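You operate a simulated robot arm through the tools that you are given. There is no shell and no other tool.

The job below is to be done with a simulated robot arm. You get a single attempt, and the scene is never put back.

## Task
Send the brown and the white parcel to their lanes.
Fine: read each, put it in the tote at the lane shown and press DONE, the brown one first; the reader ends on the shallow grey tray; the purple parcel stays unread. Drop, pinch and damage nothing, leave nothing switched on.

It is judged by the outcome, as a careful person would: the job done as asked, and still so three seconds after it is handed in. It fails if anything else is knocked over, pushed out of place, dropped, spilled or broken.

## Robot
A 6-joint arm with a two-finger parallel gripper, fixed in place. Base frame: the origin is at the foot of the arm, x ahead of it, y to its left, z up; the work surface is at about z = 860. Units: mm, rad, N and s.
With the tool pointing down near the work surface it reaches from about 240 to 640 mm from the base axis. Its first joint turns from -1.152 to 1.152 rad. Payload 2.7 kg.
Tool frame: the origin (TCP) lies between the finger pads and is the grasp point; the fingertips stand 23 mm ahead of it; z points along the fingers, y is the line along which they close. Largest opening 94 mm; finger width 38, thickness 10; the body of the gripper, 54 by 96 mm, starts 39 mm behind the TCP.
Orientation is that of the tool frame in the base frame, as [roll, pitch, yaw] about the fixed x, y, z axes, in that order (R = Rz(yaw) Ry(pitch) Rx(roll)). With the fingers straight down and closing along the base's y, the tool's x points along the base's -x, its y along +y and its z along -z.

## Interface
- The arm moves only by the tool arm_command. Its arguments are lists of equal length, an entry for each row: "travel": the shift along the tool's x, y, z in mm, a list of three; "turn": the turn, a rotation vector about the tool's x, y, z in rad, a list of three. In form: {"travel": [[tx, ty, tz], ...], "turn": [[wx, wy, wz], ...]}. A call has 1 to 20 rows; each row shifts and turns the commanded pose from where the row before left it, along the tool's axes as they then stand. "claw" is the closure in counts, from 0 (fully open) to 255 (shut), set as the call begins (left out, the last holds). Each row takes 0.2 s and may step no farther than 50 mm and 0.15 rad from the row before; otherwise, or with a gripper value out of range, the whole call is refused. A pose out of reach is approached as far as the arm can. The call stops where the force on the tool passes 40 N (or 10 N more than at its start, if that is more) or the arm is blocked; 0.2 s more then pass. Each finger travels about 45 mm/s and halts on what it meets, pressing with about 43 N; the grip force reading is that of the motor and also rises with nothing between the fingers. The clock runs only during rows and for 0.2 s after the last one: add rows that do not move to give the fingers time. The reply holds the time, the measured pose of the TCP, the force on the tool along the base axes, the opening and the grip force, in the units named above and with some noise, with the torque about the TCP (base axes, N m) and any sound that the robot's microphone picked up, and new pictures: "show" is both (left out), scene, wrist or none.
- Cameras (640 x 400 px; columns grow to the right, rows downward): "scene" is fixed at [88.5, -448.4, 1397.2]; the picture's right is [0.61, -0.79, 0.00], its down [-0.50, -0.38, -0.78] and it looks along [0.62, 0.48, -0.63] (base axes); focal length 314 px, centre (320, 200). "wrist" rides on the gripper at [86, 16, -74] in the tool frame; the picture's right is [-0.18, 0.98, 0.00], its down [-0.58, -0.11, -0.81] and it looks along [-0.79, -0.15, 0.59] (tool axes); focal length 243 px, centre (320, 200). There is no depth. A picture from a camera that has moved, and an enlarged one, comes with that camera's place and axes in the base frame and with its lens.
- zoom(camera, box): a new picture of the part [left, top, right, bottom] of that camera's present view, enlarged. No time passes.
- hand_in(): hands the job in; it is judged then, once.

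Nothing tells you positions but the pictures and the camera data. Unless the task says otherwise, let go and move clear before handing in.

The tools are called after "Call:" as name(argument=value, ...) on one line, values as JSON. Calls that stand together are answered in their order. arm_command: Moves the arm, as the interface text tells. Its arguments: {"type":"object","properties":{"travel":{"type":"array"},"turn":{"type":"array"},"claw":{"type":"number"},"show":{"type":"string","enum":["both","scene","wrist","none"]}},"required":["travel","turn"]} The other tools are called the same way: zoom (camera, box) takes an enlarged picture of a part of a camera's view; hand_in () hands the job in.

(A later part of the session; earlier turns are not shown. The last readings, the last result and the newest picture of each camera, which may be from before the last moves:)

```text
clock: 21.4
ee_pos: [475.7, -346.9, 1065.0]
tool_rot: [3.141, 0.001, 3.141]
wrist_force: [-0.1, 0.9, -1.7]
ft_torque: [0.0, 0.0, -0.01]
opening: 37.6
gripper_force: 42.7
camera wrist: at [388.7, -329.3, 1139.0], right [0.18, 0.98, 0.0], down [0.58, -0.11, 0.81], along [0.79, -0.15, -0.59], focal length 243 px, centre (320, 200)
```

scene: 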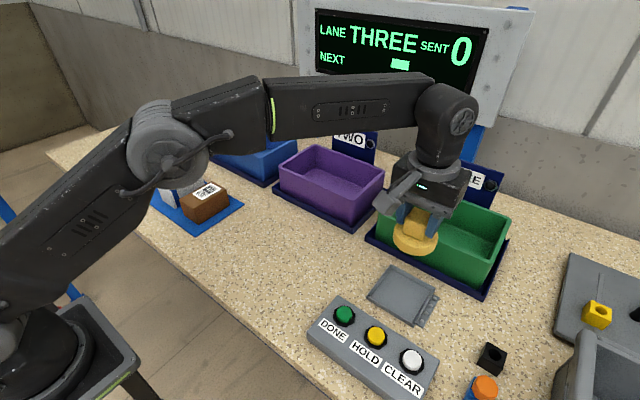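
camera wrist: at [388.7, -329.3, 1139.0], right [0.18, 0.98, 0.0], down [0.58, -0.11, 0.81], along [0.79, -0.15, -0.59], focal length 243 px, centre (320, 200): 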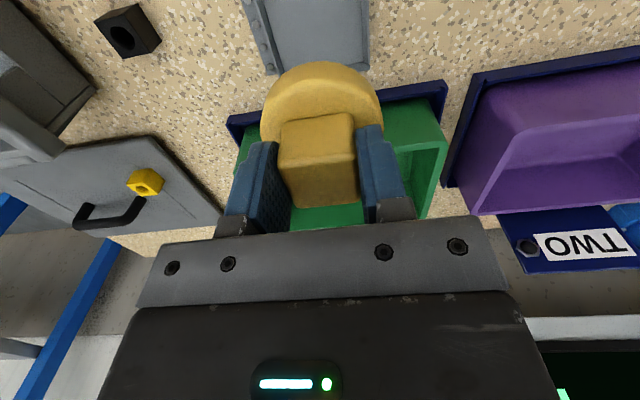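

The ring is off again. I'll lower the reader into the tray where it was.

Call:
arm_command(travel=[[2, -0.5, 40], [2, -0.5, 40], [0, 0, 40], [0, 0, 12], [0, 0, 6], [0, 0, 0]], turn=[[0, 0, 0], [0, 0, 0], [0, 0, 0], [0, 0, 0], [0, 0, 0], [0, 0, 0]])

Call:
zoom(camera="scene", box=[340, 220, 480, 340])

```text
clock: 22.8
ee_pos: [468.6, -348.0, 925.9]
tool_rot: [-3.141, 0.003, 3.141]
wrist_force: [0.1, 0.0, -1.9]
ft_torque: [-0.01, -0.02, 0.02]
opening: 37.5
gripper_force: 42.8
camera wrist: at [382.1, -330.7, 999.1], right [0.18, 0.98, 0.0], down [0.58, -0.11, 0.81], along [0.79, -0.15, -0.59], focal length 243 px, centre (320, 200)
```

scene: 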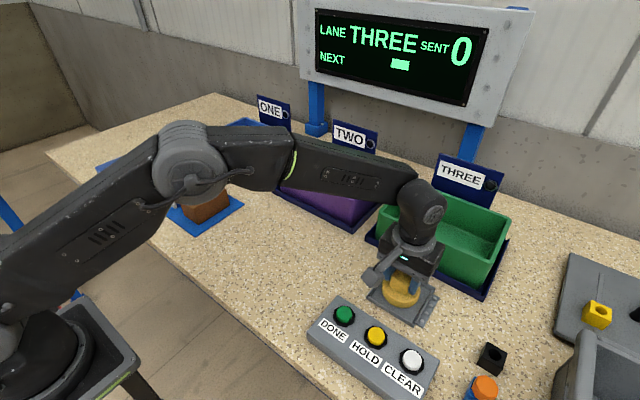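
wrist: 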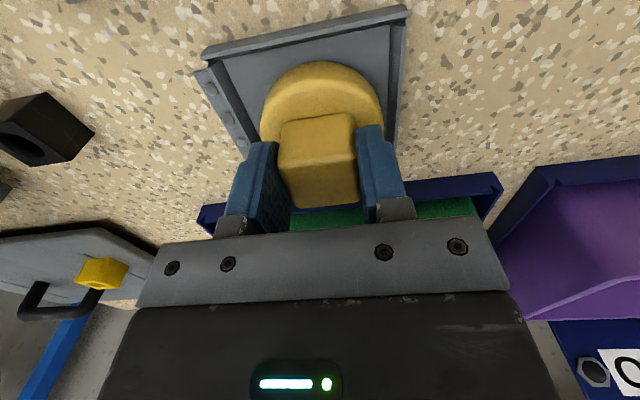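

```text
3.33 times, centred on (410, 280) of scene
camera zoom: at [88.5, -448.4, 1397.2], right [0.61, -0.79, 0.0], down [-0.5, -0.38, -0.78], along [0.62, 0.48, -0.63], focal length 1048 px, centre (20, -67)
```

zoom: 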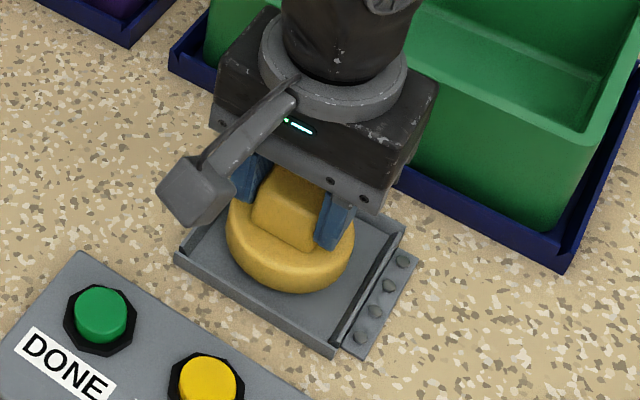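

It's about 4 mm above the tray floor. I'll lower in tiny steps, watching the force.

Call:
arm_command(travel=[[-2, 0, 1.5], [0, 0, 1], [0, 0, 1], [0, 0, 0]], turn=[[0, 0, 0], [0, 0, 0], [0, 0, 0], [0, 0, 0]], show="none")

Call:
arm_command(travel=[[0, 0, 0.7], [0, 0, 0]], turn=[[0, 0, 0], [0, 0, 0]], show="none")

```text
clock: 23.8
ee_pos: [470.1, -347.8, 924.3]
tool_rot: [-3.14, 0.002, -3.141]
wrist_force: [-0.1, 0.6, -1.7]
ft_torque: [-0.01, 0.03, -0.04]
opening: 37.3
gripper_force: 42.9
```

```text
clock: 24.4
ee_pos: [468.7, -348.4, 924.6]
tool_rot: [-3.141, 0.002, 3.14]
wrist_force: [0.1, 1.3, -1.0]
ft_torque: [0.03, -0.03, 0.04]
opening: 37.5
gripper_force: 43.1
```

Call:
arm_command(travel=[[0, 0, 1], [0, 0, 0]], turn=[[0, 0, 0], [0, 0, 0]], show="none")

Call:
arm_command(travel=[[0, 0, 1], [0, 0, 0]], turn=[[0, 0, 0], [0, 0, 0]], show="none")

```text
clock: 25.0
ee_pos: [469.0, -348.9, 921.7]
tool_rot: [-3.141, 0.003, 3.14]
wrist_force: [-0.4, -0.1, -0.8]
ft_torque: [-0.02, 0.02, -0.01]
opening: 37.5
gripper_force: 43.1
```

```text
clock: 25.6
ee_pos: [469.5, -348.9, 920.2]
tool_rot: [-3.14, 0.003, 3.141]
wrist_force: [-0.7, -0.5, 0.3]
ft_torque: [0.02, -0.02, 0.01]
opening: 37.5
gripper_force: 43.3
```

Call:
arm_command(travel=[[0, 0, 0.7], [0, 0, 0]], turn=[[0, 0, 0], [0, 0, 0]], show="none")

Call:
zoom(camera="scene", box=[360, 240, 460, 340])

```text
clock: 26.2
ee_pos: [469.3, -347.8, 920.5]
tool_rot: [-3.14, 0.004, -3.141]
wrist_force: [0.1, 1.6, 4.5]
ft_torque: [0.21, -0.07, 0.04]
opening: 37.7
gripper_force: 42.9
```

```text
4.00 times, centred on (410, 290) of scene
camera zoom: at [88.4, -448.3, 1397.2], right [0.61, -0.79, 0.0], down [-0.5, -0.38, -0.78], along [0.62, 0.48, -0.63], focal length 1258 px, centre (-40, -160)
```

zoom: 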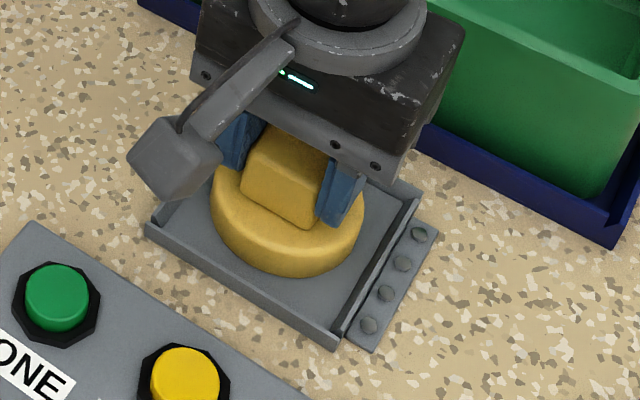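

Contact is made. I'll open and then rise straight up.

Call:
arm_command(travel=[[0, 0, 0], [0, 0, 0], [0, 0, 0], [0, 0, 0], [0, 0, 0], [0, 0, 0]], turn=[[0, 0, 0], [0, 0, 0], [0, 0, 0], [0, 0, 0], [0, 0, 0], [0, 0, 0]], claw=0, show="none")

Call:
arm_command(travel=[[0, 0, -20], [0, 0, -40], [0, 0, -40], [0, 0, -40], [0, 0, 0]], turn=[[0, 0, 0], [0, 0, 0], [0, 0, 0], [0, 0, 0], [0, 0, 0]])

Call:
zoom(camera="wrist", box=[160, 0, 640, 240])

Call:
zoom(camera="scene", box=[340, 220, 520, 340])

```text
clock: 27.6
ee_pos: [469.2, -348.5, 921.3]
tool_rot: [-3.14, 0.003, 3.141]
wrist_force: [0.0, -0.3, 0.0]
ft_torque: [-0.01, 0.02, -0.03]
opening: 93.9
gripper_force: 0.1
```

```text
clock: 28.8
ee_pos: [466.9, -346.5, 1059.0]
tool_rot: [-3.141, 0.001, -3.14]
wrist_force: [0.0, -0.2, -1.1]
ft_torque: [-0.04, 0.04, 0.0]
opening: 94.2
gripper_force: 0.1
camera wrist: at [380.5, -329.7, 1132.1], right [0.18, 0.98, 0.0], down [0.58, -0.11, 0.81], along [0.79, -0.15, -0.59], focal length 243 px, centre (320, 200)
```

scene: 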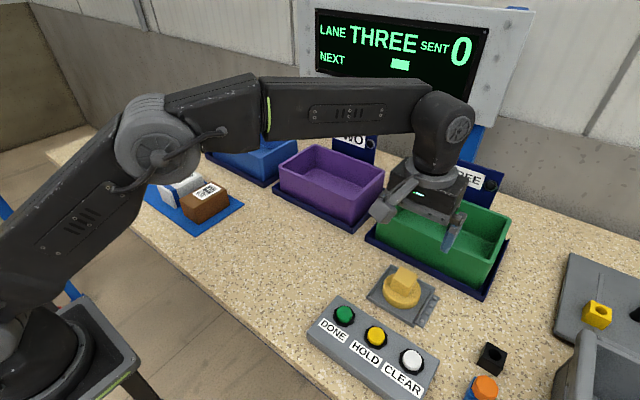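
wrist: 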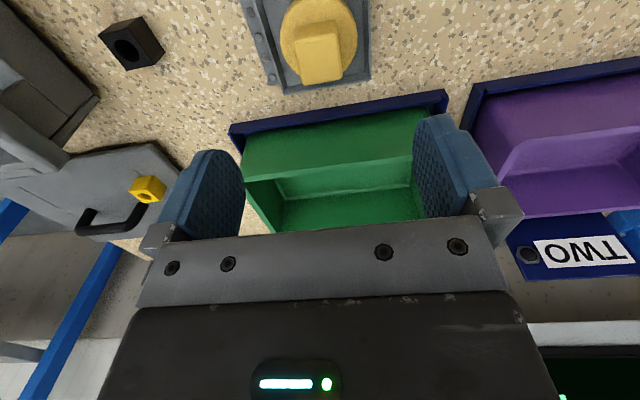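

```text
1.33 times, centred on (400, 120) of wrist
camera zoom: at [380.5, -329.7, 1132.1], right [0.18, 0.98, 0.0], down [0.58, -0.11, 0.81], along [0.79, -0.15, -0.59], focal length 324 px, centre (213, 307)
```

zoom: 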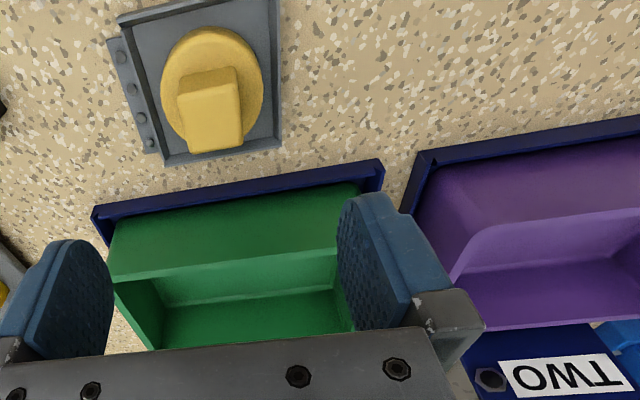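

```text
3.33 times, centred on (430, 280) of scene
camera zoom: at [88.5, -448.4, 1397.2], right [0.61, -0.79, 0.0], down [-0.5, -0.38, -0.78], along [0.62, 0.48, -0.63], focal length 1048 px, centre (-47, -67)
```

zoom: 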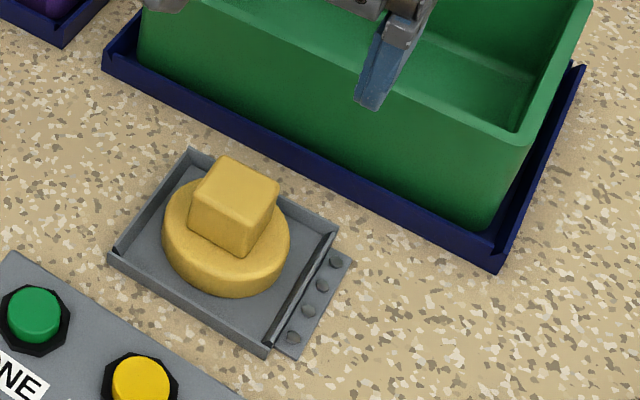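

The reader rests on the tray with its light off. The green tote spans about x 572–730, y -460 to -237, rim about z 946, so reaching into it needs an outward tilt. I'll dry-run that tilted pose empty, above the tote first.

Call:
arm_command(travel=[[0, 0, 0], [0, 0, 0], [0, 0, 0], [0, 0, 0], [-38, 4.2, 20.7], [-38, 4.2, 20.7], [-38, 4.2, 20.7], [-38, 4.2, 20.7], [0, 0, 0], [0, 0, 0]], turn=[[0, -0.125, 0], [0, -0.125, 0], [0, -0.125, 0], [0, -0.125, 0], [0, 0, 0], [0, 0, 0], [0, 0, 0], [0, 0, 0], [0, 0, 0], [0, 0, 0]], claw=60)

```text
clock: 31.0
ee_pos: [610.1, -329.7, 1058.6]
tool_rot: [3.141, 0.502, 3.14]
wrist_force: [-0.5, 0.2, 0.6]
ft_torque: [0.0, -0.02, 0.02]
opening: 71.8
gripper_force: 0.0
out of reach, approached as far as the arm can: row 8
camera wrist: at [499.8, -312.1, 1081.8], right [0.16, 0.98, 0.09], down [0.12, -0.11, 0.99], along [0.98, -0.15, -0.14], focal length 243 px, centre (320, 200)
```

scene: 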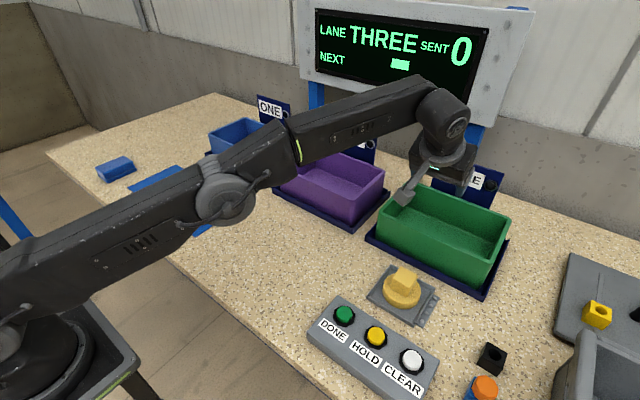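
wrist: 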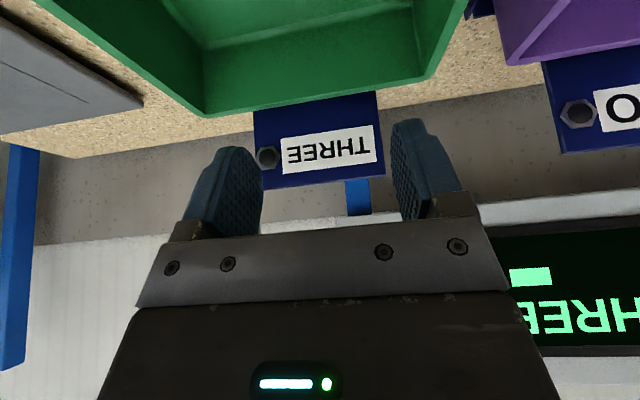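

The arm hit its reach limit at z = 1059 with a 0.5 rad tilt. Reach should grow lower down, so I'll descend a bit, staying above the rim, and compare.

Call:
arm_command(travel=[[18.7, 0, 34.2], [18.7, 0, 34.2], [0, 0, 0], [0, 0, 0]], turn=[[0, 0, 0], [0, 0, 0], [0, 0, 0], [0, 0, 0]], show="scene")

```text
clock: 32.0
ee_pos: [609.6, -330.4, 982.9]
tool_rot: [3.142, 0.504, 3.142]
wrist_force: [0.4, -0.4, -0.4]
ft_torque: [-0.01, 0.03, -0.02]
opening: 72.1
gripper_force: 0.1
```

scene: 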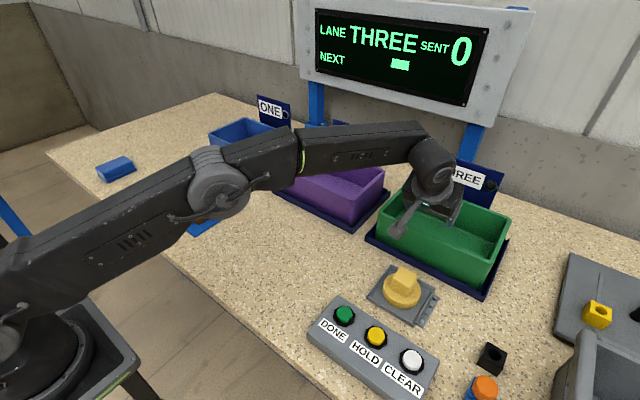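

Call:
arm_command(travel=[[-19.7, 0, 10.8], [-19.7, 0, 10.8], [0, 0, 0], [0, 0, 0]], turn=[[0, 0, 0], [0, 0, 0], [0, 0, 0], [0, 0, 0]], show="none")

```text
clock: 33.0
ee_pos: [630.6, -325.5, 978.6]
tool_rot: [-3.142, 0.503, 3.14]
wrist_force: [-0.4, 0.1, 0.8]
ft_torque: [0.02, 0.0, 0.01]
opening: 72.0
gripper_force: 0.1
out of reach, approached as far as the arm can: row 1, 2
```

Reach at 0.5 rad tilt is about r = 710 here. I need a tighter measurement of the green tote's interior, so I'll pull up, level the tool and look down into it.

Call:
arm_command(travel=[[7.4, -2.5, -43.9], [7.4, -2.5, -43.9], [7.4, -2.5, -43.9], [7.4, -2.5, -43.9], [0, 0, 0], [0, 0, 0], [0, 0, 0], [0, 0, 0], [0, 0, 0], [0, 0, 0]], turn=[[0, 0, 0], [0, 0, 0], [0, 0, 0], [0, 0, 0], [0, 0.125, 0], [0, 0.125, 0], [0, 0.125, 0], [0, 0.125, 0], [0, 0, 0], [0, 0, 0]], claw=0, show="wrist")

Call:
zoom(camera="wrist", box=[200, 40, 480, 220])

Call:
zoom(camera="scene", box=[350, 160, 530, 300])

```text
clock: 35.2
ee_pos: [504.1, -325.0, 1115.2]
tool_rot: [-3.141, 0.003, -3.14]
wrist_force: [0.0, 1.2, 0.2]
ft_torque: [0.01, -0.02, 0.0]
opening: 94.0
gripper_force: 0.1
out of reach, approached as far as the arm can: row 7, 8
camera wrist: at [417.0, -308.8, 1186.5], right [0.18, 0.98, 0.0], down [0.58, -0.11, 0.81], along [0.79, -0.15, -0.59], focal length 243 px, centre (320, 200)
```

wrist: 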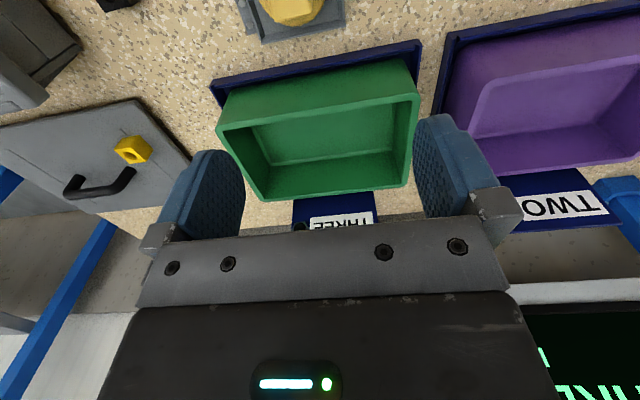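

```text
2.22 times, centred on (340, 130) of wrist
camera zoom: at [417.0, -308.8, 1186.5], right [0.18, 0.98, 0.0], down [0.58, -0.11, 0.81], along [0.79, -0.15, -0.59], focal length 539 px, centre (276, 356)
```

zoom: 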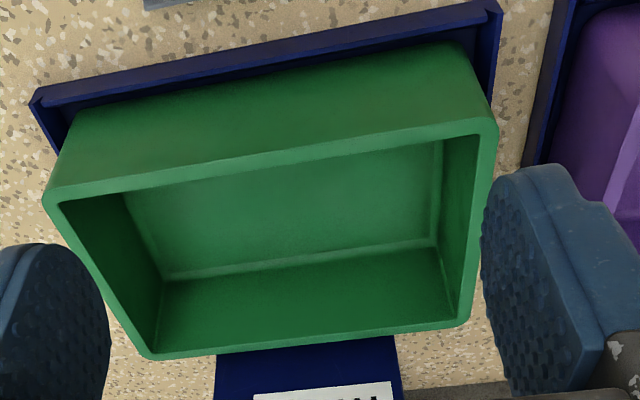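

```text
2.86 times, centred on (440, 230) of scene
camera zoom: at [88.5, -448.4, 1397.2], right [0.61, -0.79, 0.0], down [-0.5, -0.38, -0.78], along [0.62, 0.48, -0.63], focal length 898 px, centre (-23, 114)
```

zoom: 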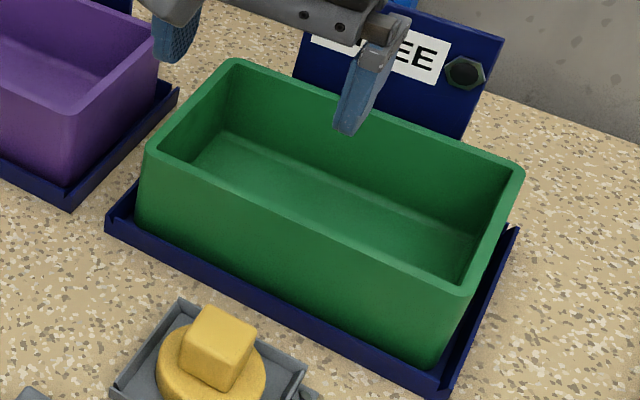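

The green tote interior measures about x 580–721, y -459 to -238, floor about z 873, rim about z 946, so brown fits lengthwise along x around (650, -296). Now I'll look at brown closely.

Call:
arm_command(travel=[[14.5, 40.4, 0], [14.5, 40.4, 0], [14.5, 40.4, 0], [14.5, 40.4, 0], [14.5, 40.4, 0], [14.5, 40.4, 0], [14.5, 40.4, 0], [14.5, 40.4, 0], [14.5, 40.4, 0], [14.5, 40.4, 0], [14.5, 40.4, 30], [14.5, 40.4, 30], [0, 0, 0], [0, 0, 0]], turn=[[0, 0, 0], [0, 0, 0], [0, 0, 0], [0, 0, 0], [0, 0, 0], [0, 0, 0], [0, 0, 0], [0, 0, 0], [0, 0, 0], [0, 0, 0], [0, 0, 0], [0, 0, 0], [0, 0, 0], [0, 0, 0]])

Call:
zoom(camera="wrist", box=[220, 0, 480, 180])

```text
refused: row 11 steps farther than a row can; nothing moved
```

```text
2.22 times, centred on (350, 90) of wrist
camera zoom: at [417.0, -308.8, 1186.5], right [0.18, 0.98, 0.0], down [0.58, -0.11, 0.81], along [0.79, -0.15, -0.59], focal length 539 px, centre (253, 444)
```

zoom: 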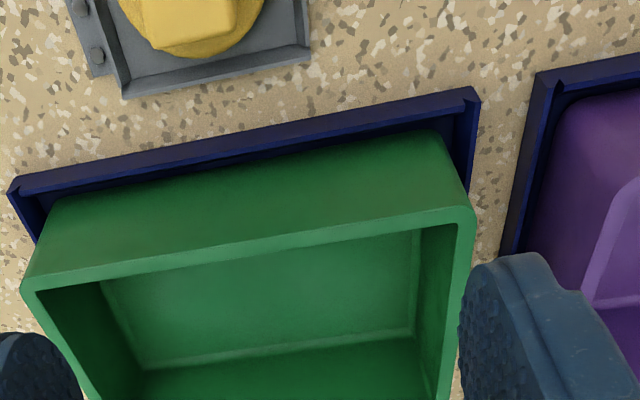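

The step was too large and was refused; I'll split it.

Call:
arm_command(travel=[[14.5, 40.4, 4.6], [14.5, 40.4, 4.6], [14.5, 40.4, 4.6], [14.5, 40.4, 4.6], [14.5, 40.4, 4.6], [14.5, 40.4, 4.6], [14.5, 40.4, 4.6], [14.5, 40.4, 4.6], [14.5, 40.4, 4.6], [14.5, 40.4, 4.6], [14.5, 40.4, 4.6], [14.5, 40.4, 4.6], [0, 0, 0], [0, 0, 0]], turn=[[0, 0, 0], [0, 0, 0], [0, 0, 0], [0, 0, 0], [0, 0, 0], [0, 0, 0], [0, 0, 0], [0, 0, 0], [0, 0, 0], [0, 0, 0], [0, 0, 0], [0, 0, 0], [0, 0, 0], [0, 0, 0]])

Call:
zoom(camera="wrist", box=[220, 0, 480, 180])

```text
clock: 38.2
ee_pos: [327.0, 158.3, 1055.4]
tool_rot: [3.141, 0.001, 3.141]
wrist_force: [-0.2, -0.4, -0.3]
ft_torque: [-0.01, 0.01, -0.04]
opening: 94.2
gripper_force: 0.1
camera wrist: at [240.8, 175.8, 1128.8], right [0.18, 0.98, 0.0], down [0.58, -0.11, 0.81], along [0.79, -0.15, -0.59], focal length 243 px, centre (320, 200)
```

scene: 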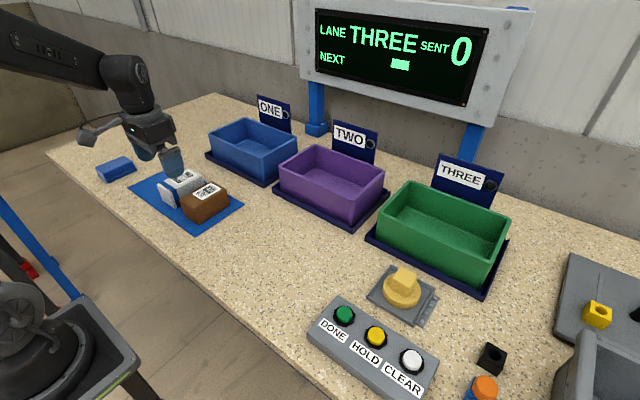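
wrist: 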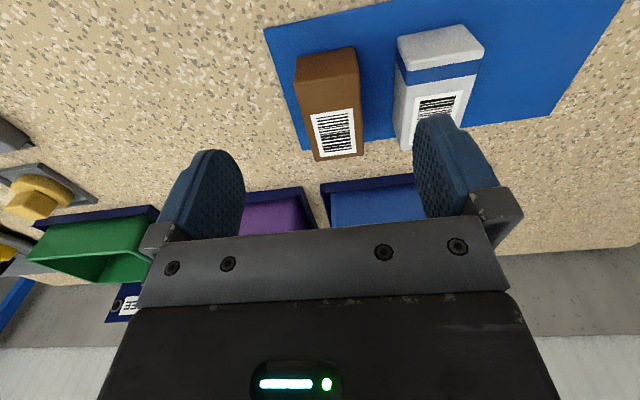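

```text
2.22 times, centred on (350, 90) of wrist
camera zoom: at [240.8, 175.8, 1128.8], right [0.18, 0.98, 0.0], down [0.58, -0.11, 0.81], along [0.79, -0.15, -0.59], focal length 539 px, centre (253, 444)
```

zoom: 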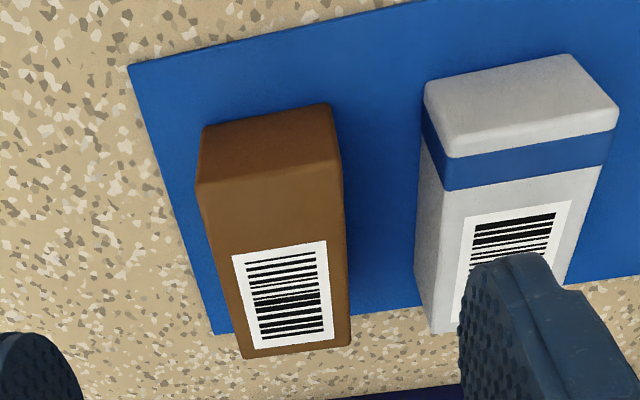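

Brown is at x 349–446.5, y 131.5–190, top z = 916. I'll tilt the tool 0.6 rad outward, move over its centre, and descend partway before checking.

Call:
arm_command(travel=[[0, 0, 0], [0, 0, 0], [0, 0, 0], [0, 0, 0], [-29.2, 1.2, 20], [-29.2, 1.2, 20], [16.9, 0, 24.8], [16.9, 0, 24.8], [16.9, 0, 24.8], [0, 0, 0], [0, 0, 0]], turn=[[0, -0.15, 0], [0, -0.15, 0], [0, -0.15, 0], [0, -0.15, 0], [0, 0, 0], [0, 0, 0], [0, 0, 0], [0, 0, 0], [0, 0, 0], [0, 0, 0], [0, 0, 0]])

Call:
zoom(camera="scene", box=[100, 110, 280, 240])

```text
clock: 40.6
ee_pos: [403.2, 162.8, 967.1]
tool_rot: [-3.141, 0.603, -3.141]
wrist_force: [-0.3, 0.4, 0.2]
ft_torque: [-0.01, -0.03, 0.02]
opening: 94.1
gripper_force: 0.1
camera wrist: at [290.4, 179.6, 979.4], right [0.15, 0.98, 0.1], down [0.02, -0.11, 0.99], along [0.99, -0.15, -0.04], focal length 243 px, centre (320, 200)
```

scene: 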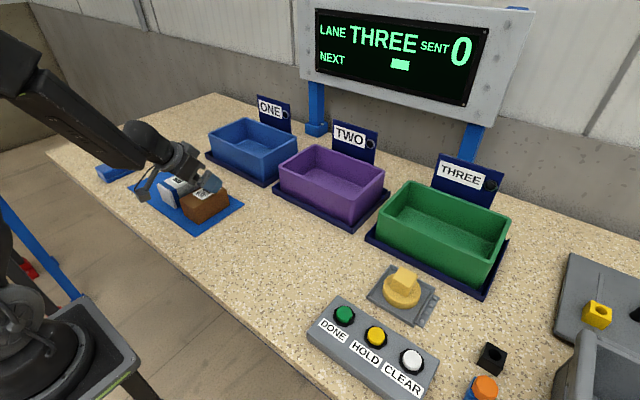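
wrist: 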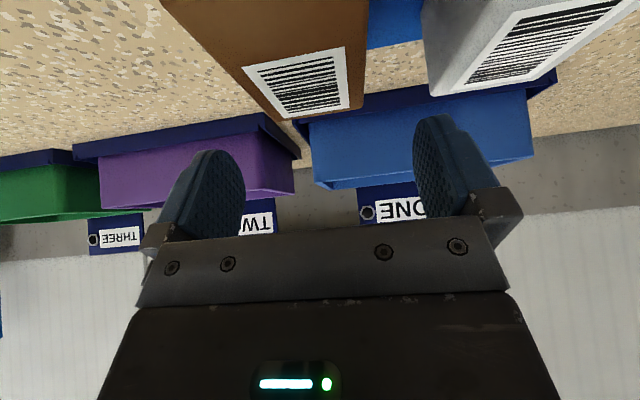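

```text
3.08 times, centred on (190, 175) of scene
camera zoom: at [88.5, -448.4, 1397.2], right [0.61, -0.79, 0.0], down [-0.5, -0.38, -0.78], along [0.62, 0.48, -0.63], focal length 968 px, centre (720, 277)
```

zoom: 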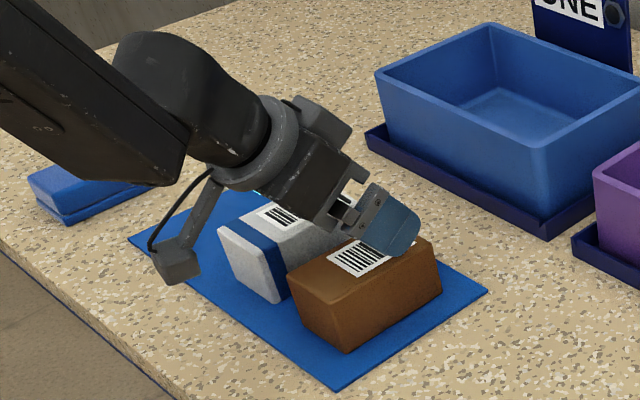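

Call:
arm_command(travel=[[0, 0, 0]], turn=[[0, 0, 0]], show="none")

Call:
arm_command(travel=[[0, 0, 0]], turn=[[0, 0, 0]], show="none")

Call:
arm_command(travel=[[0, 0, 0]], turn=[[0, 0, 0]], show="none")

```text
clock: 41.0
ee_pos: [403.6, 162.7, 969.4]
tool_rot: [-3.142, 0.601, -3.14]
wrist_force: [-0.4, -0.8, -0.7]
ft_torque: [0.01, -0.01, 0.04]
opening: 94.1
gripper_force: 0.0
```

```text
clock: 41.4
ee_pos: [403.7, 162.5, 967.8]
tool_rot: [3.141, 0.603, 3.14]
wrist_force: [0.4, -0.1, 0.1]
ft_torque: [0.02, -0.02, -0.01]
opening: 94.1
gripper_force: 0.1
```

```text
clock: 41.8
ee_pos: [403.0, 163.1, 968.1]
tool_rot: [-3.14, 0.601, -3.141]
wrist_force: [-0.5, 0.8, 1.1]
ft_torque: [-0.02, -0.03, 0.04]
opening: 93.9
gripper_force: 0.1
```

Averaged pose is (403.4, 162.8, 968). I'll descend to about (400, 161.3, 905), straddling the brown parcel.

Call:
arm_command(travel=[[12.8, -0.5, 16.7], [12.8, -0.5, 16.7], [6.4, -0.5, 8.4], [6.4, 0, 8.3], [0, 0, 0]], turn=[[0, 0, 0], [0, 0, 0], [0, 0, 0], [0, 0, 0], [0, 0, 0]])

Call:
zoom(camera="scene", box=[120, 130, 260, 240])

Call:
zoom(camera="wrist", box=[130, 0, 510, 240])

```text
clock: 43.0
ee_pos: [398.6, 158.3, 901.2]
tool_rot: [-3.141, 0.601, -3.141]
wrist_force: [-0.5, 0.1, -0.4]
ft_torque: [0.0, -0.05, 0.03]
opening: 93.9
gripper_force: 0.0
camera wrist: at [285.0, 176.0, 914.1], right [0.15, 0.98, 0.1], down [0.02, -0.11, 0.99], along [0.99, -0.15, -0.04], focal length 243 px, centre (320, 200)
```

scene: 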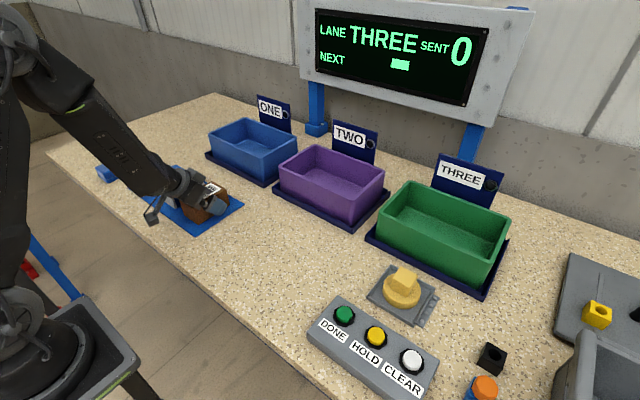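
wrist: 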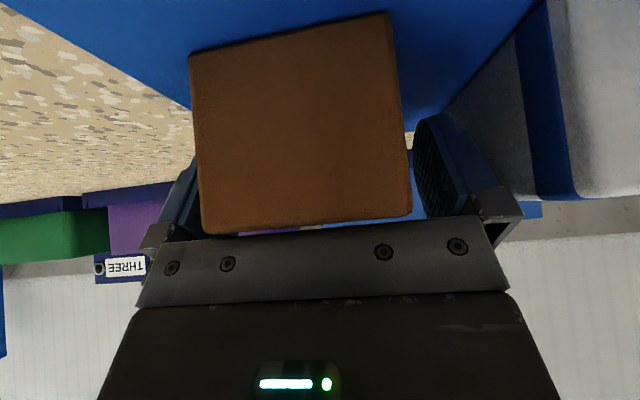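

```text
3.64 times, centred on (190, 185) of scene
camera zoom: at [88.5, -448.4, 1397.2], right [0.61, -0.79, 0.0], down [-0.5, -0.38, -0.78], along [0.62, 0.48, -0.63], focal length 1144 px, centre (793, 254)
```

zoom: 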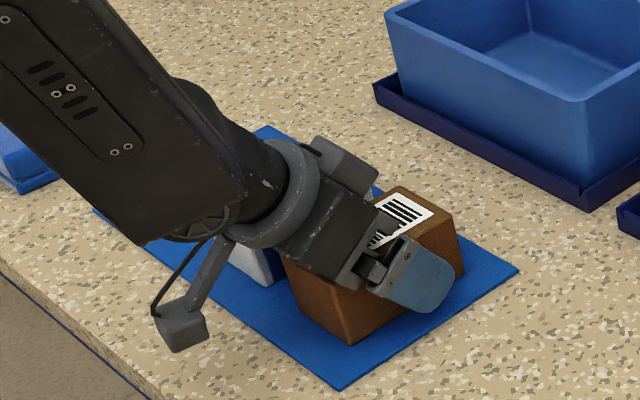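

```text
1.67 times, centred on (320, 120) of wrist
camera zoom: at [285.0, 176.0, 914.1], right [0.15, 0.98, 0.1], down [0.02, -0.11, 0.99], along [0.99, -0.15, -0.04], focal length 404 px, centre (320, 333)
```

zoom: 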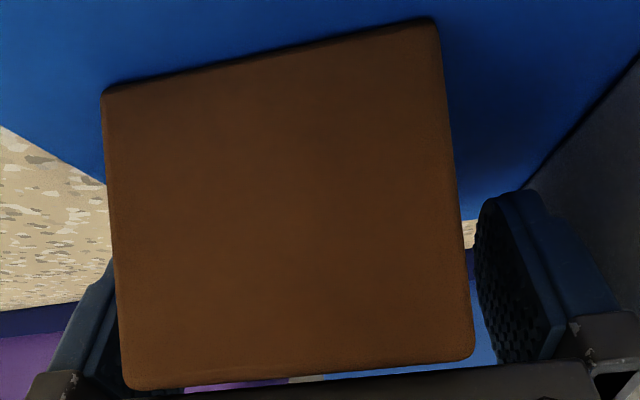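

Call:
arm_command(travel=[[0, 0, 0]], turn=[[0, 0, 0]], show="none")

Call:
arm_command(travel=[[0, 0, 0]], turn=[[0, 0, 0]], show="none")

```text
clock: 43.4
ee_pos: [398.8, 159.8, 903.4]
tool_rot: [-3.141, 0.602, 3.14]
wrist_force: [-1.3, 0.3, 0.4]
ft_torque: [0.0, 0.04, 0.01]
opening: 93.9
gripper_force: 0.1
```

```text
clock: 43.8
ee_pos: [398.9, 159.8, 901.7]
tool_rot: [3.141, 0.603, -3.141]
wrist_force: [0.9, -0.2, 0.2]
ft_torque: [0.02, 0.02, 0.03]
opening: 93.9
gripper_force: 0.1
```

I'll nudge to centre the fingers on the parcel and then close.

Call:
arm_command(travel=[[-1.1, 1.8, -1.7], [0, 0, 0]], turn=[[0, 0, 0], [0, 0, 0]], show="none")

Call:
arm_command(travel=[[0, 0, 0], [0, 0, 0], [0, 0, 0], [0, 0, 0], [0, 0, 0]], turn=[[0, 0, 0], [0, 0, 0], [0, 0, 0], [0, 0, 0], [0, 0, 0]], claw=255)

```text
clock: 44.4
ee_pos: [399.2, 162.5, 905.0]
tool_rot: [3.14, 0.6, -3.141]
wrist_force: [-0.1, -0.2, 0.2]
ft_torque: [0.0, -0.04, 0.03]
opening: 94.2
gripper_force: 0.1
```

```text
clock: 45.6
ee_pos: [398.7, 161.6, 905.3]
tool_rot: [3.141, 0.602, -3.139]
wrist_force: [-0.4, -2.4, 1.4]
ft_torque: [-0.06, -0.13, -0.09]
opening: 59.9
gripper_force: 43.5
camera wrist: at [285.7, 177.7, 917.0], right [0.15, 0.98, 0.1], down [0.02, -0.11, 0.99], along [0.99, -0.15, -0.04], focal length 243 px, centre (320, 200)
```

scene: 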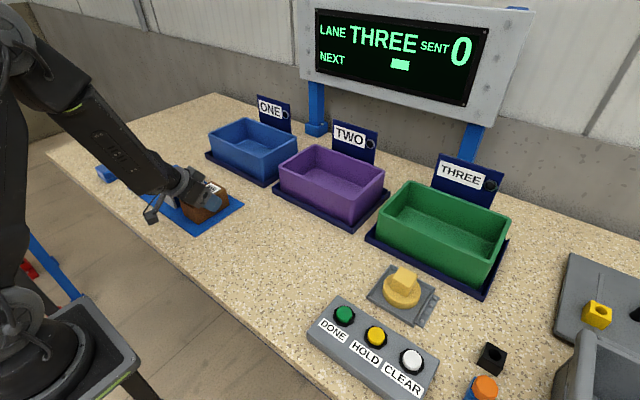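
wrist: 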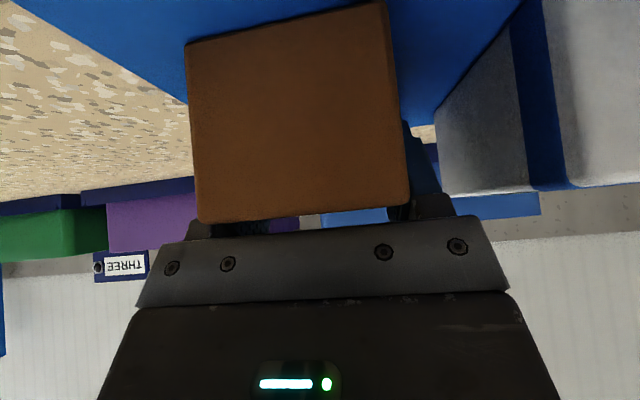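

Brown is held at 59.9 mm. I'll lift it straight up gently.

Call:
arm_command(travel=[[-5.6, 0, -8.3], [-11.3, 0, -16.5], [-17, 0, -24.8], [-17, 0, -24.8], [-17, 0, -24.8], [0, 0, 0]], turn=[[0, 0, 0], [0, 0, 0], [0, 0, 0], [0, 0, 0], [0, 0, 0], [0, 0, 0]])

Call:
zoom(camera="scene", box=[100, 110, 280, 240])

```text
clock: 47.0
ee_pos: [396.7, 159.1, 1025.8]
tool_rot: [3.14, 0.602, 3.139]
wrist_force: [-0.4, -0.3, -1.5]
ft_torque: [0.01, 0.01, -0.04]
opening: 59.7
gripper_force: 43.4
camera wrist: at [282.8, 175.9, 1037.1], right [0.15, 0.98, 0.1], down [0.02, -0.11, 0.99], along [0.99, -0.15, -0.04], focal length 243 px, centre (320, 200)
```

scene: 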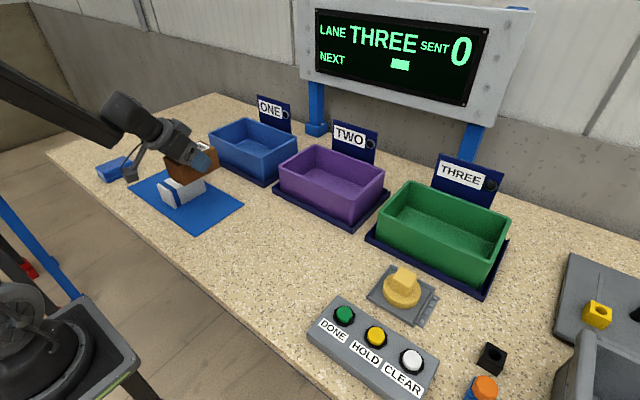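
wrist: 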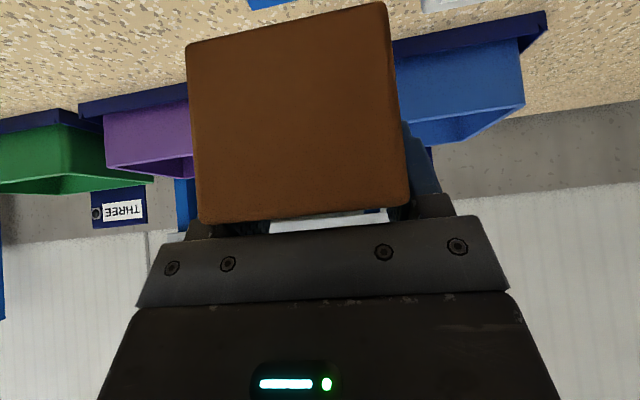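

```text
3.08 times, centred on (190, 175) of scene
camera zoom: at [88.5, -448.4, 1397.2], right [0.61, -0.79, 0.0], down [-0.5, -0.38, -0.78], along [0.62, 0.48, -0.63], focal length 968 px, centre (720, 277)
```

zoom: 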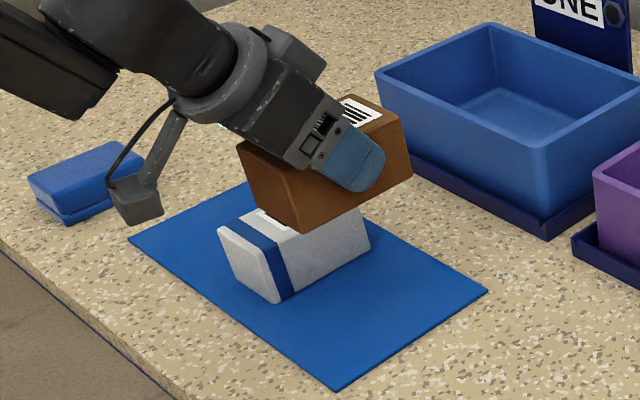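

Brown hangs level. I'll carry it at z of about 1035 toward the green tote, keeping its orientation.

Call:
arm_command(travel=[[-10.8, -38, 6.4], [-10.8, -38, 6.4], [-10.8, -38, 6.4], [-10.8, -38, 6.4], [-10.8, -38, 6.4], [-10.8, -38, 6.4], [-10.8, -38, 6.4], [-10.8, -38, 6.4], [-10.8, -38, 6.4], [-10.8, -38, 6.4], [-10.8, -38, 6.4], [-10.8, -38, 6.4], [0, 0, 0], [0, 0, 0]], turn=[[0, 0, 0], [0, 0, 0], [0, 0, 0], [0, 0, 0], [0, 0, 0], [0, 0, 0], [0, 0, 0], [0, 0, 0], [0, 0, 0], [0, 0, 0], [0, 0, 0], [0, 0, 0], [0, 0, 0], [0, 0, 0]])

```text
clock: 50.0
ee_pos: [543.6, -290.5, 1035.7]
tool_rot: [3.142, 0.602, 3.141]
wrist_force: [-0.6, 0.5, -1.8]
ft_torque: [0.01, -0.03, -0.04]
opening: 59.7
gripper_force: 43.0
camera wrist: at [430.1, -274.8, 1046.9], right [0.15, 0.98, 0.1], down [0.02, -0.11, 0.99], along [0.99, -0.15, -0.04], focal length 243 px, centre (320, 200)
```

scene: 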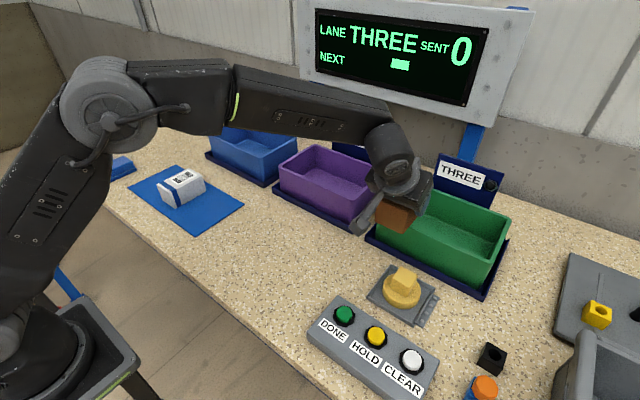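
wrist: 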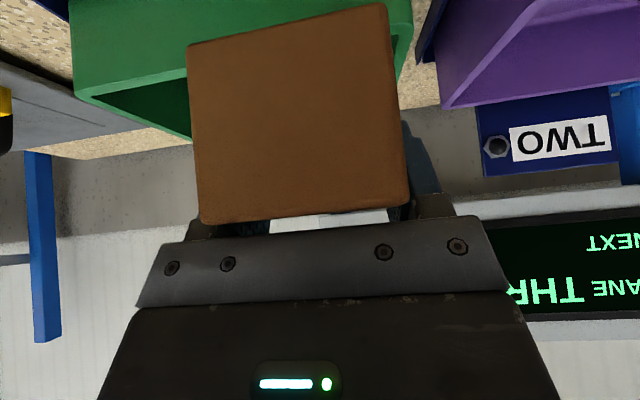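

Call:
arm_command(travel=[[-25.5, -2, 24.7], [-25.5, -2, 24.7], [-25.5, -2, 24.7], [0, 0, 0], [0, 0, 0]], turn=[[0, 0, 0], [0, 0, 0], [0, 0, 0], [0, 0, 0], [0, 0, 0]])

Call:
zoom(camera="scene", box=[340, 130, 540, 300])

Call:
zoom(camera="wrist", box=[100, 0, 520, 240])

```text
clock: 51.2
ee_pos: [652.8, -297.2, 1015.9]
tool_rot: [-3.141, 0.601, -3.142]
wrist_force: [0.3, 0.3, -2.3]
ft_torque: [-0.01, -0.03, 0.04]
opening: 59.7
gripper_force: 42.7
camera wrist: at [539.8, -281.0, 1027.2], right [0.15, 0.98, 0.1], down [0.02, -0.11, 0.99], along [0.99, -0.15, -0.04], focal length 243 px, centre (320, 200)
```

scene: 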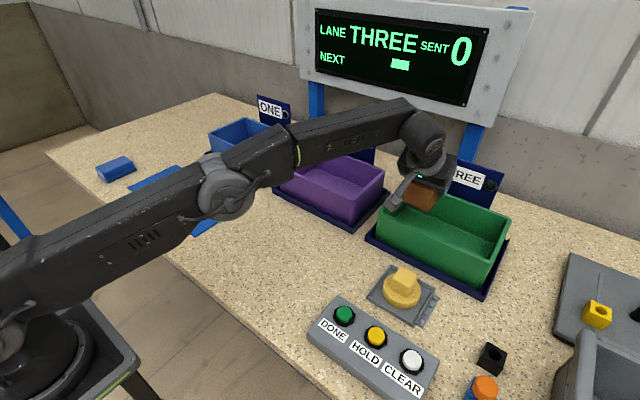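
wrist: 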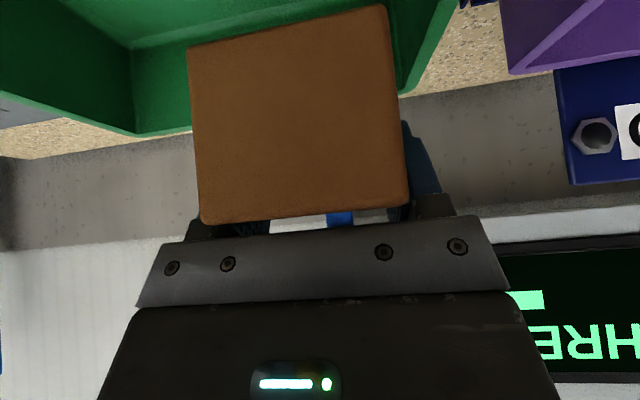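

```text
2.35 times, centred on (440, 215) of scene
camera zoom: at [88.5, -448.4, 1397.2], right [0.61, -0.79, 0.0], down [-0.5, -0.38, -0.78], along [0.62, 0.48, -0.63], focal length 740 px, centre (38, 165)
```

zoom: 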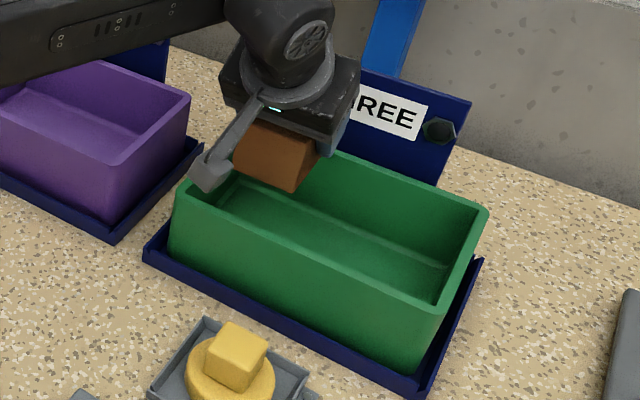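

```text
1.52 times, centred on (310, 120) of wrist
camera zoom: at [539.8, -281.0, 1027.2], right [0.15, 0.98, 0.1], down [0.02, -0.11, 0.99], along [0.99, -0.15, -0.04], focal length 370 px, centre (335, 322)
```

zoom: 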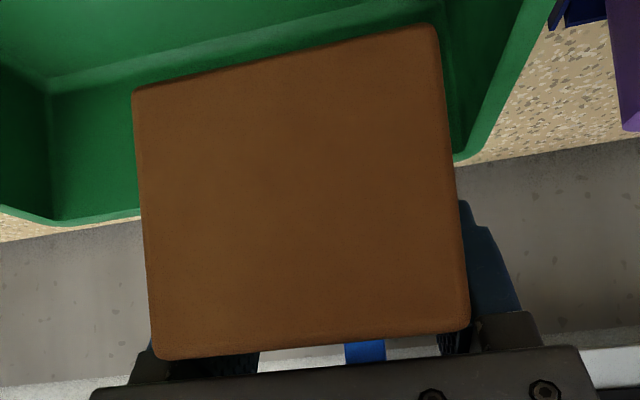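

The parcel is over the tote. I'll shift slightly for wall clearance and descend most of the way.

Call:
arm_command(travel=[[2.5, -6, -1.7], [0, 0, 0]], turn=[[0, 0, 0], [0, 0, 0]], show="none")

Call:
arm_command(travel=[[14.1, 0, 20.6], [14.1, 0, 20.6], [0, 0, 0]], turn=[[0, 0, 0], [0, 0, 0], [0, 0, 0]])

Call:
zoom(camera="scene", box=[340, 130, 540, 300])

```text
clock: 51.8
ee_pos: [649.4, -304.7, 1016.4]
tool_rot: [3.141, 0.601, -3.141]
wrist_force: [0.0, 0.0, -1.1]
ft_torque: [-0.02, 0.02, 0.02]
opening: 59.5
gripper_force: 43.1
```

```text
clock: 52.6
ee_pos: [650.3, -306.3, 967.7]
tool_rot: [3.141, 0.603, -3.142]
wrist_force: [-0.3, 0.2, -1.7]
ft_torque: [0.02, 0.02, -0.05]
opening: 59.7
gripper_force: 43.3
camera wrist: at [537.0, -289.0, 978.9], right [0.15, 0.98, 0.1], down [0.02, -0.11, 0.99], along [0.99, -0.15, -0.04], focal length 243 px, centre (320, 200)
```

scene: 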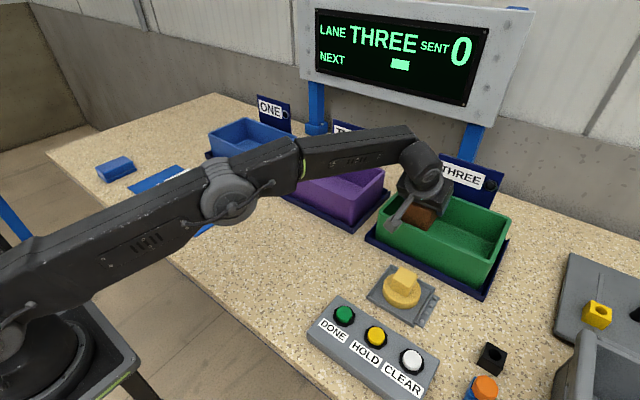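
wrist: 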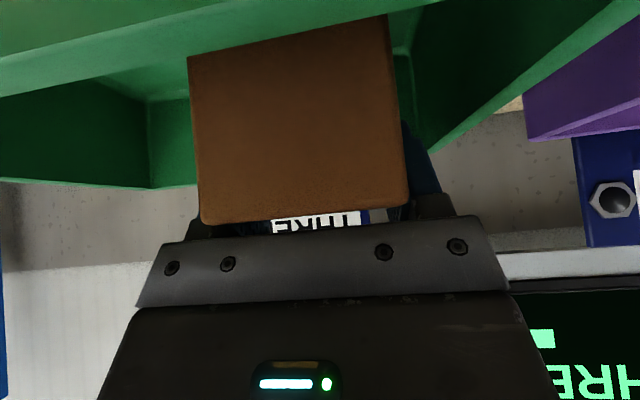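

```text
2.35 times, centred on (440, 215) of scene
camera zoom: at [88.5, -448.4, 1397.2], right [0.61, -0.79, 0.0], down [-0.5, -0.38, -0.78], along [0.62, 0.48, -0.63], focal length 740 px, centre (38, 165)
```

zoom: 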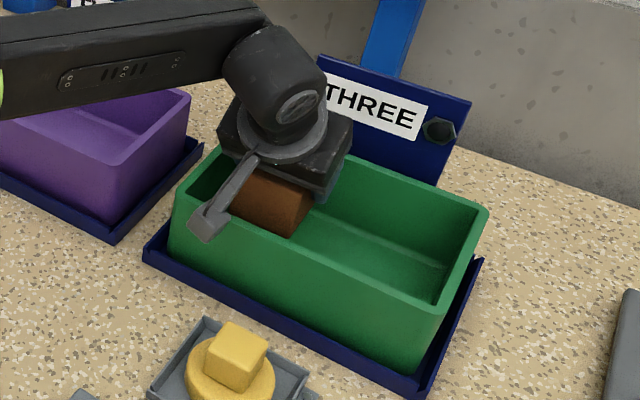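

Call:
arm_command(travel=[[11.3, 0, 16.5], [7.9, 0, 11.6], [0, 0, 0]], turn=[[0, 0, 0], [0, 0, 0], [0, 0, 0]])

Call:
zoom(camera="scene", box=[350, 150, 520, 290])

```text
clock: 53.4
ee_pos: [648.9, -305.2, 932.8]
tool_rot: [-3.139, 0.602, 3.141]
wrist_force: [-0.6, 0.9, -1.2]
ft_torque: [0.0, -0.01, -0.01]
opening: 59.7
gripper_force: 42.9
camera wrist: at [536.4, -288.5, 945.4], right [0.15, 0.98, 0.1], down [0.02, -0.11, 0.99], along [0.99, -0.15, -0.04], focal length 243 px, centre (320, 200)
```

scene: 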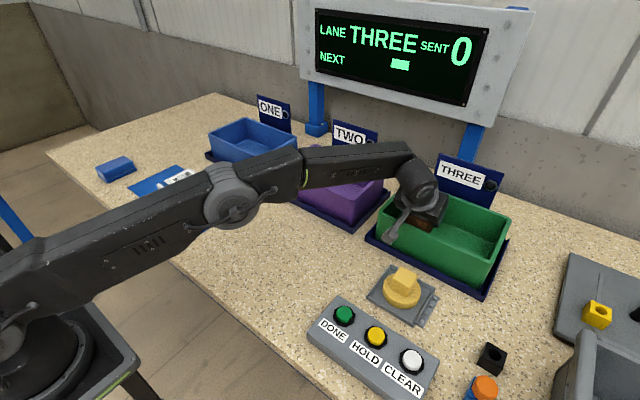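
wrist: 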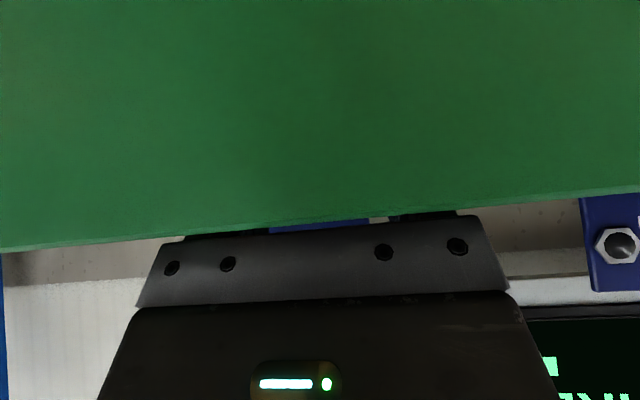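

```text
2.86 times, centred on (435, 220) of scene
camera zoom: at [88.5, -448.4, 1397.2], right [0.61, -0.79, 0.0], down [-0.5, -0.38, -0.78], along [0.62, 0.48, -0.63], focal length 898 px, centre (-9, 143)
```

zoom: 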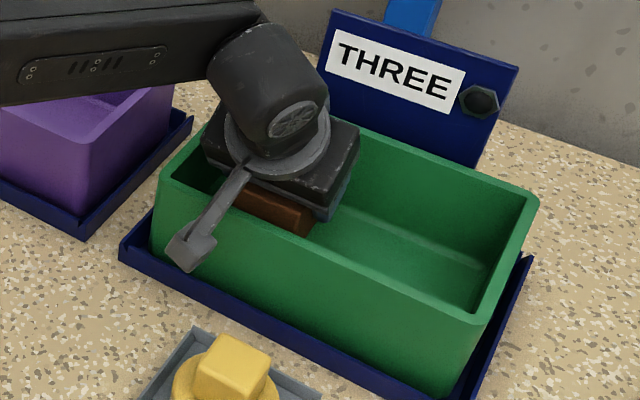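

Clearances look good. I'll make the final lowering in small steps until light contact with the tote floor.

Call:
arm_command(travel=[[2.3, 0, 3.3], [2.3, 0, 3.3], [0, 0, 0]], turn=[[0, 0, 0], [0, 0, 0], [0, 0, 0]], show="none")

Call:
arm_command(travel=[[1.13, 0, 1.65], [0, 0, 0]], turn=[[0, 0, 0], [0, 0, 0]], show="none")

Call:
arm_command(travel=[[1.13, 0, 1.65], [0, 0, 0]], turn=[[0, 0, 0], [0, 0, 0]], show="none")

```text
clock: 54.2
ee_pos: [650.1, -305.8, 925.9]
tool_rot: [-3.141, 0.601, -3.141]
wrist_force: [0.1, 0.2, -1.4]
ft_torque: [0.0, -0.01, -0.03]
opening: 59.9
gripper_force: 43.2
```

```text
clock: 54.8
ee_pos: [650.2, -306.5, 924.0]
tool_rot: [-3.141, 0.604, 3.141]
wrist_force: [-0.3, 0.4, -1.0]
ft_torque: [0.01, -0.01, -0.01]
opening: 59.4
gripper_force: 43.2
```

```text
clock: 55.4
ee_pos: [650.0, -305.6, 922.6]
tool_rot: [-3.14, 0.602, 3.141]
wrist_force: [0.1, 0.5, -1.9]
ft_torque: [0.02, 0.02, 0.0]
opening: 59.9
gripper_force: 43.0
```

Call:
arm_command(travel=[[1.13, 0, 1.65], [0, 0, 0]], turn=[[0, 0, 0], [0, 0, 0]], show="none")

Call:
arm_command(travel=[[0.85, 0, 1.24], [0, 0, 0]], turn=[[0, 0, 0], [0, 0, 0]], show="none")

Call:
arm_command(travel=[[0.85, 0, 1.24], [0, 0, 0]], turn=[[0, 0, 0], [0, 0, 0]], show="none")

```text
clock: 56.0
ee_pos: [649.4, -306.0, 920.0]
tool_rot: [3.142, 0.603, -3.141]
wrist_force: [-0.9, -0.7, -1.4]
ft_torque: [0.02, 0.01, -0.02]
opening: 59.6
gripper_force: 43.3
```

```text
clock: 56.6
ee_pos: [650.4, -306.5, 917.9]
tool_rot: [-3.141, 0.604, -3.141]
wrist_force: [0.1, 0.2, -1.6]
ft_torque: [-0.01, 0.02, 0.01]
opening: 59.7
gripper_force: 42.6
```

```text
clock: 57.2
ee_pos: [650.6, -305.5, 915.3]
tool_rot: [-3.141, 0.602, -3.141]
wrist_force: [0.4, 0.0, -1.1]
ft_torque: [0.0, 0.0, -0.01]
opening: 59.8
gripper_force: 43.0
```

Call:
arm_command(travel=[[0.85, 0, 1.24], [0, 0, 0]], turn=[[0, 0, 0], [0, 0, 0]], show="none")

Call:
arm_command(travel=[[0.85, 0, 1.24], [0, 0, 0]], turn=[[0, 0, 0], [0, 0, 0]], show="none")

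Call:
arm_command(travel=[[0.56, 0, 0.83], [0, 0, 0]], turn=[[0, 0, 0], [0, 0, 0]], show="none")

```text
clock: 57.8
ee_pos: [650.1, -305.9, 915.2]
tool_rot: [3.141, 0.602, -3.141]
wrist_force: [0.2, -0.1, -2.3]
ft_torque: [0.01, 0.0, -0.01]
opening: 59.6
gripper_force: 42.7
```

```text
clock: 58.4
ee_pos: [649.9, -306.0, 915.0]
tool_rot: [-3.142, 0.602, -3.141]
wrist_force: [0.1, -0.6, -2.3]
ft_torque: [-0.02, -0.02, -0.04]
opening: 59.8
gripper_force: 43.2
```

```text
clock: 59.0
ee_pos: [650.2, -306.8, 912.9]
tool_rot: [-3.141, 0.603, 3.14]
wrist_force: [0.1, -1.0, -1.4]
ft_torque: [-0.02, 0.03, 0.03]
opening: 59.4
gripper_force: 43.4
```

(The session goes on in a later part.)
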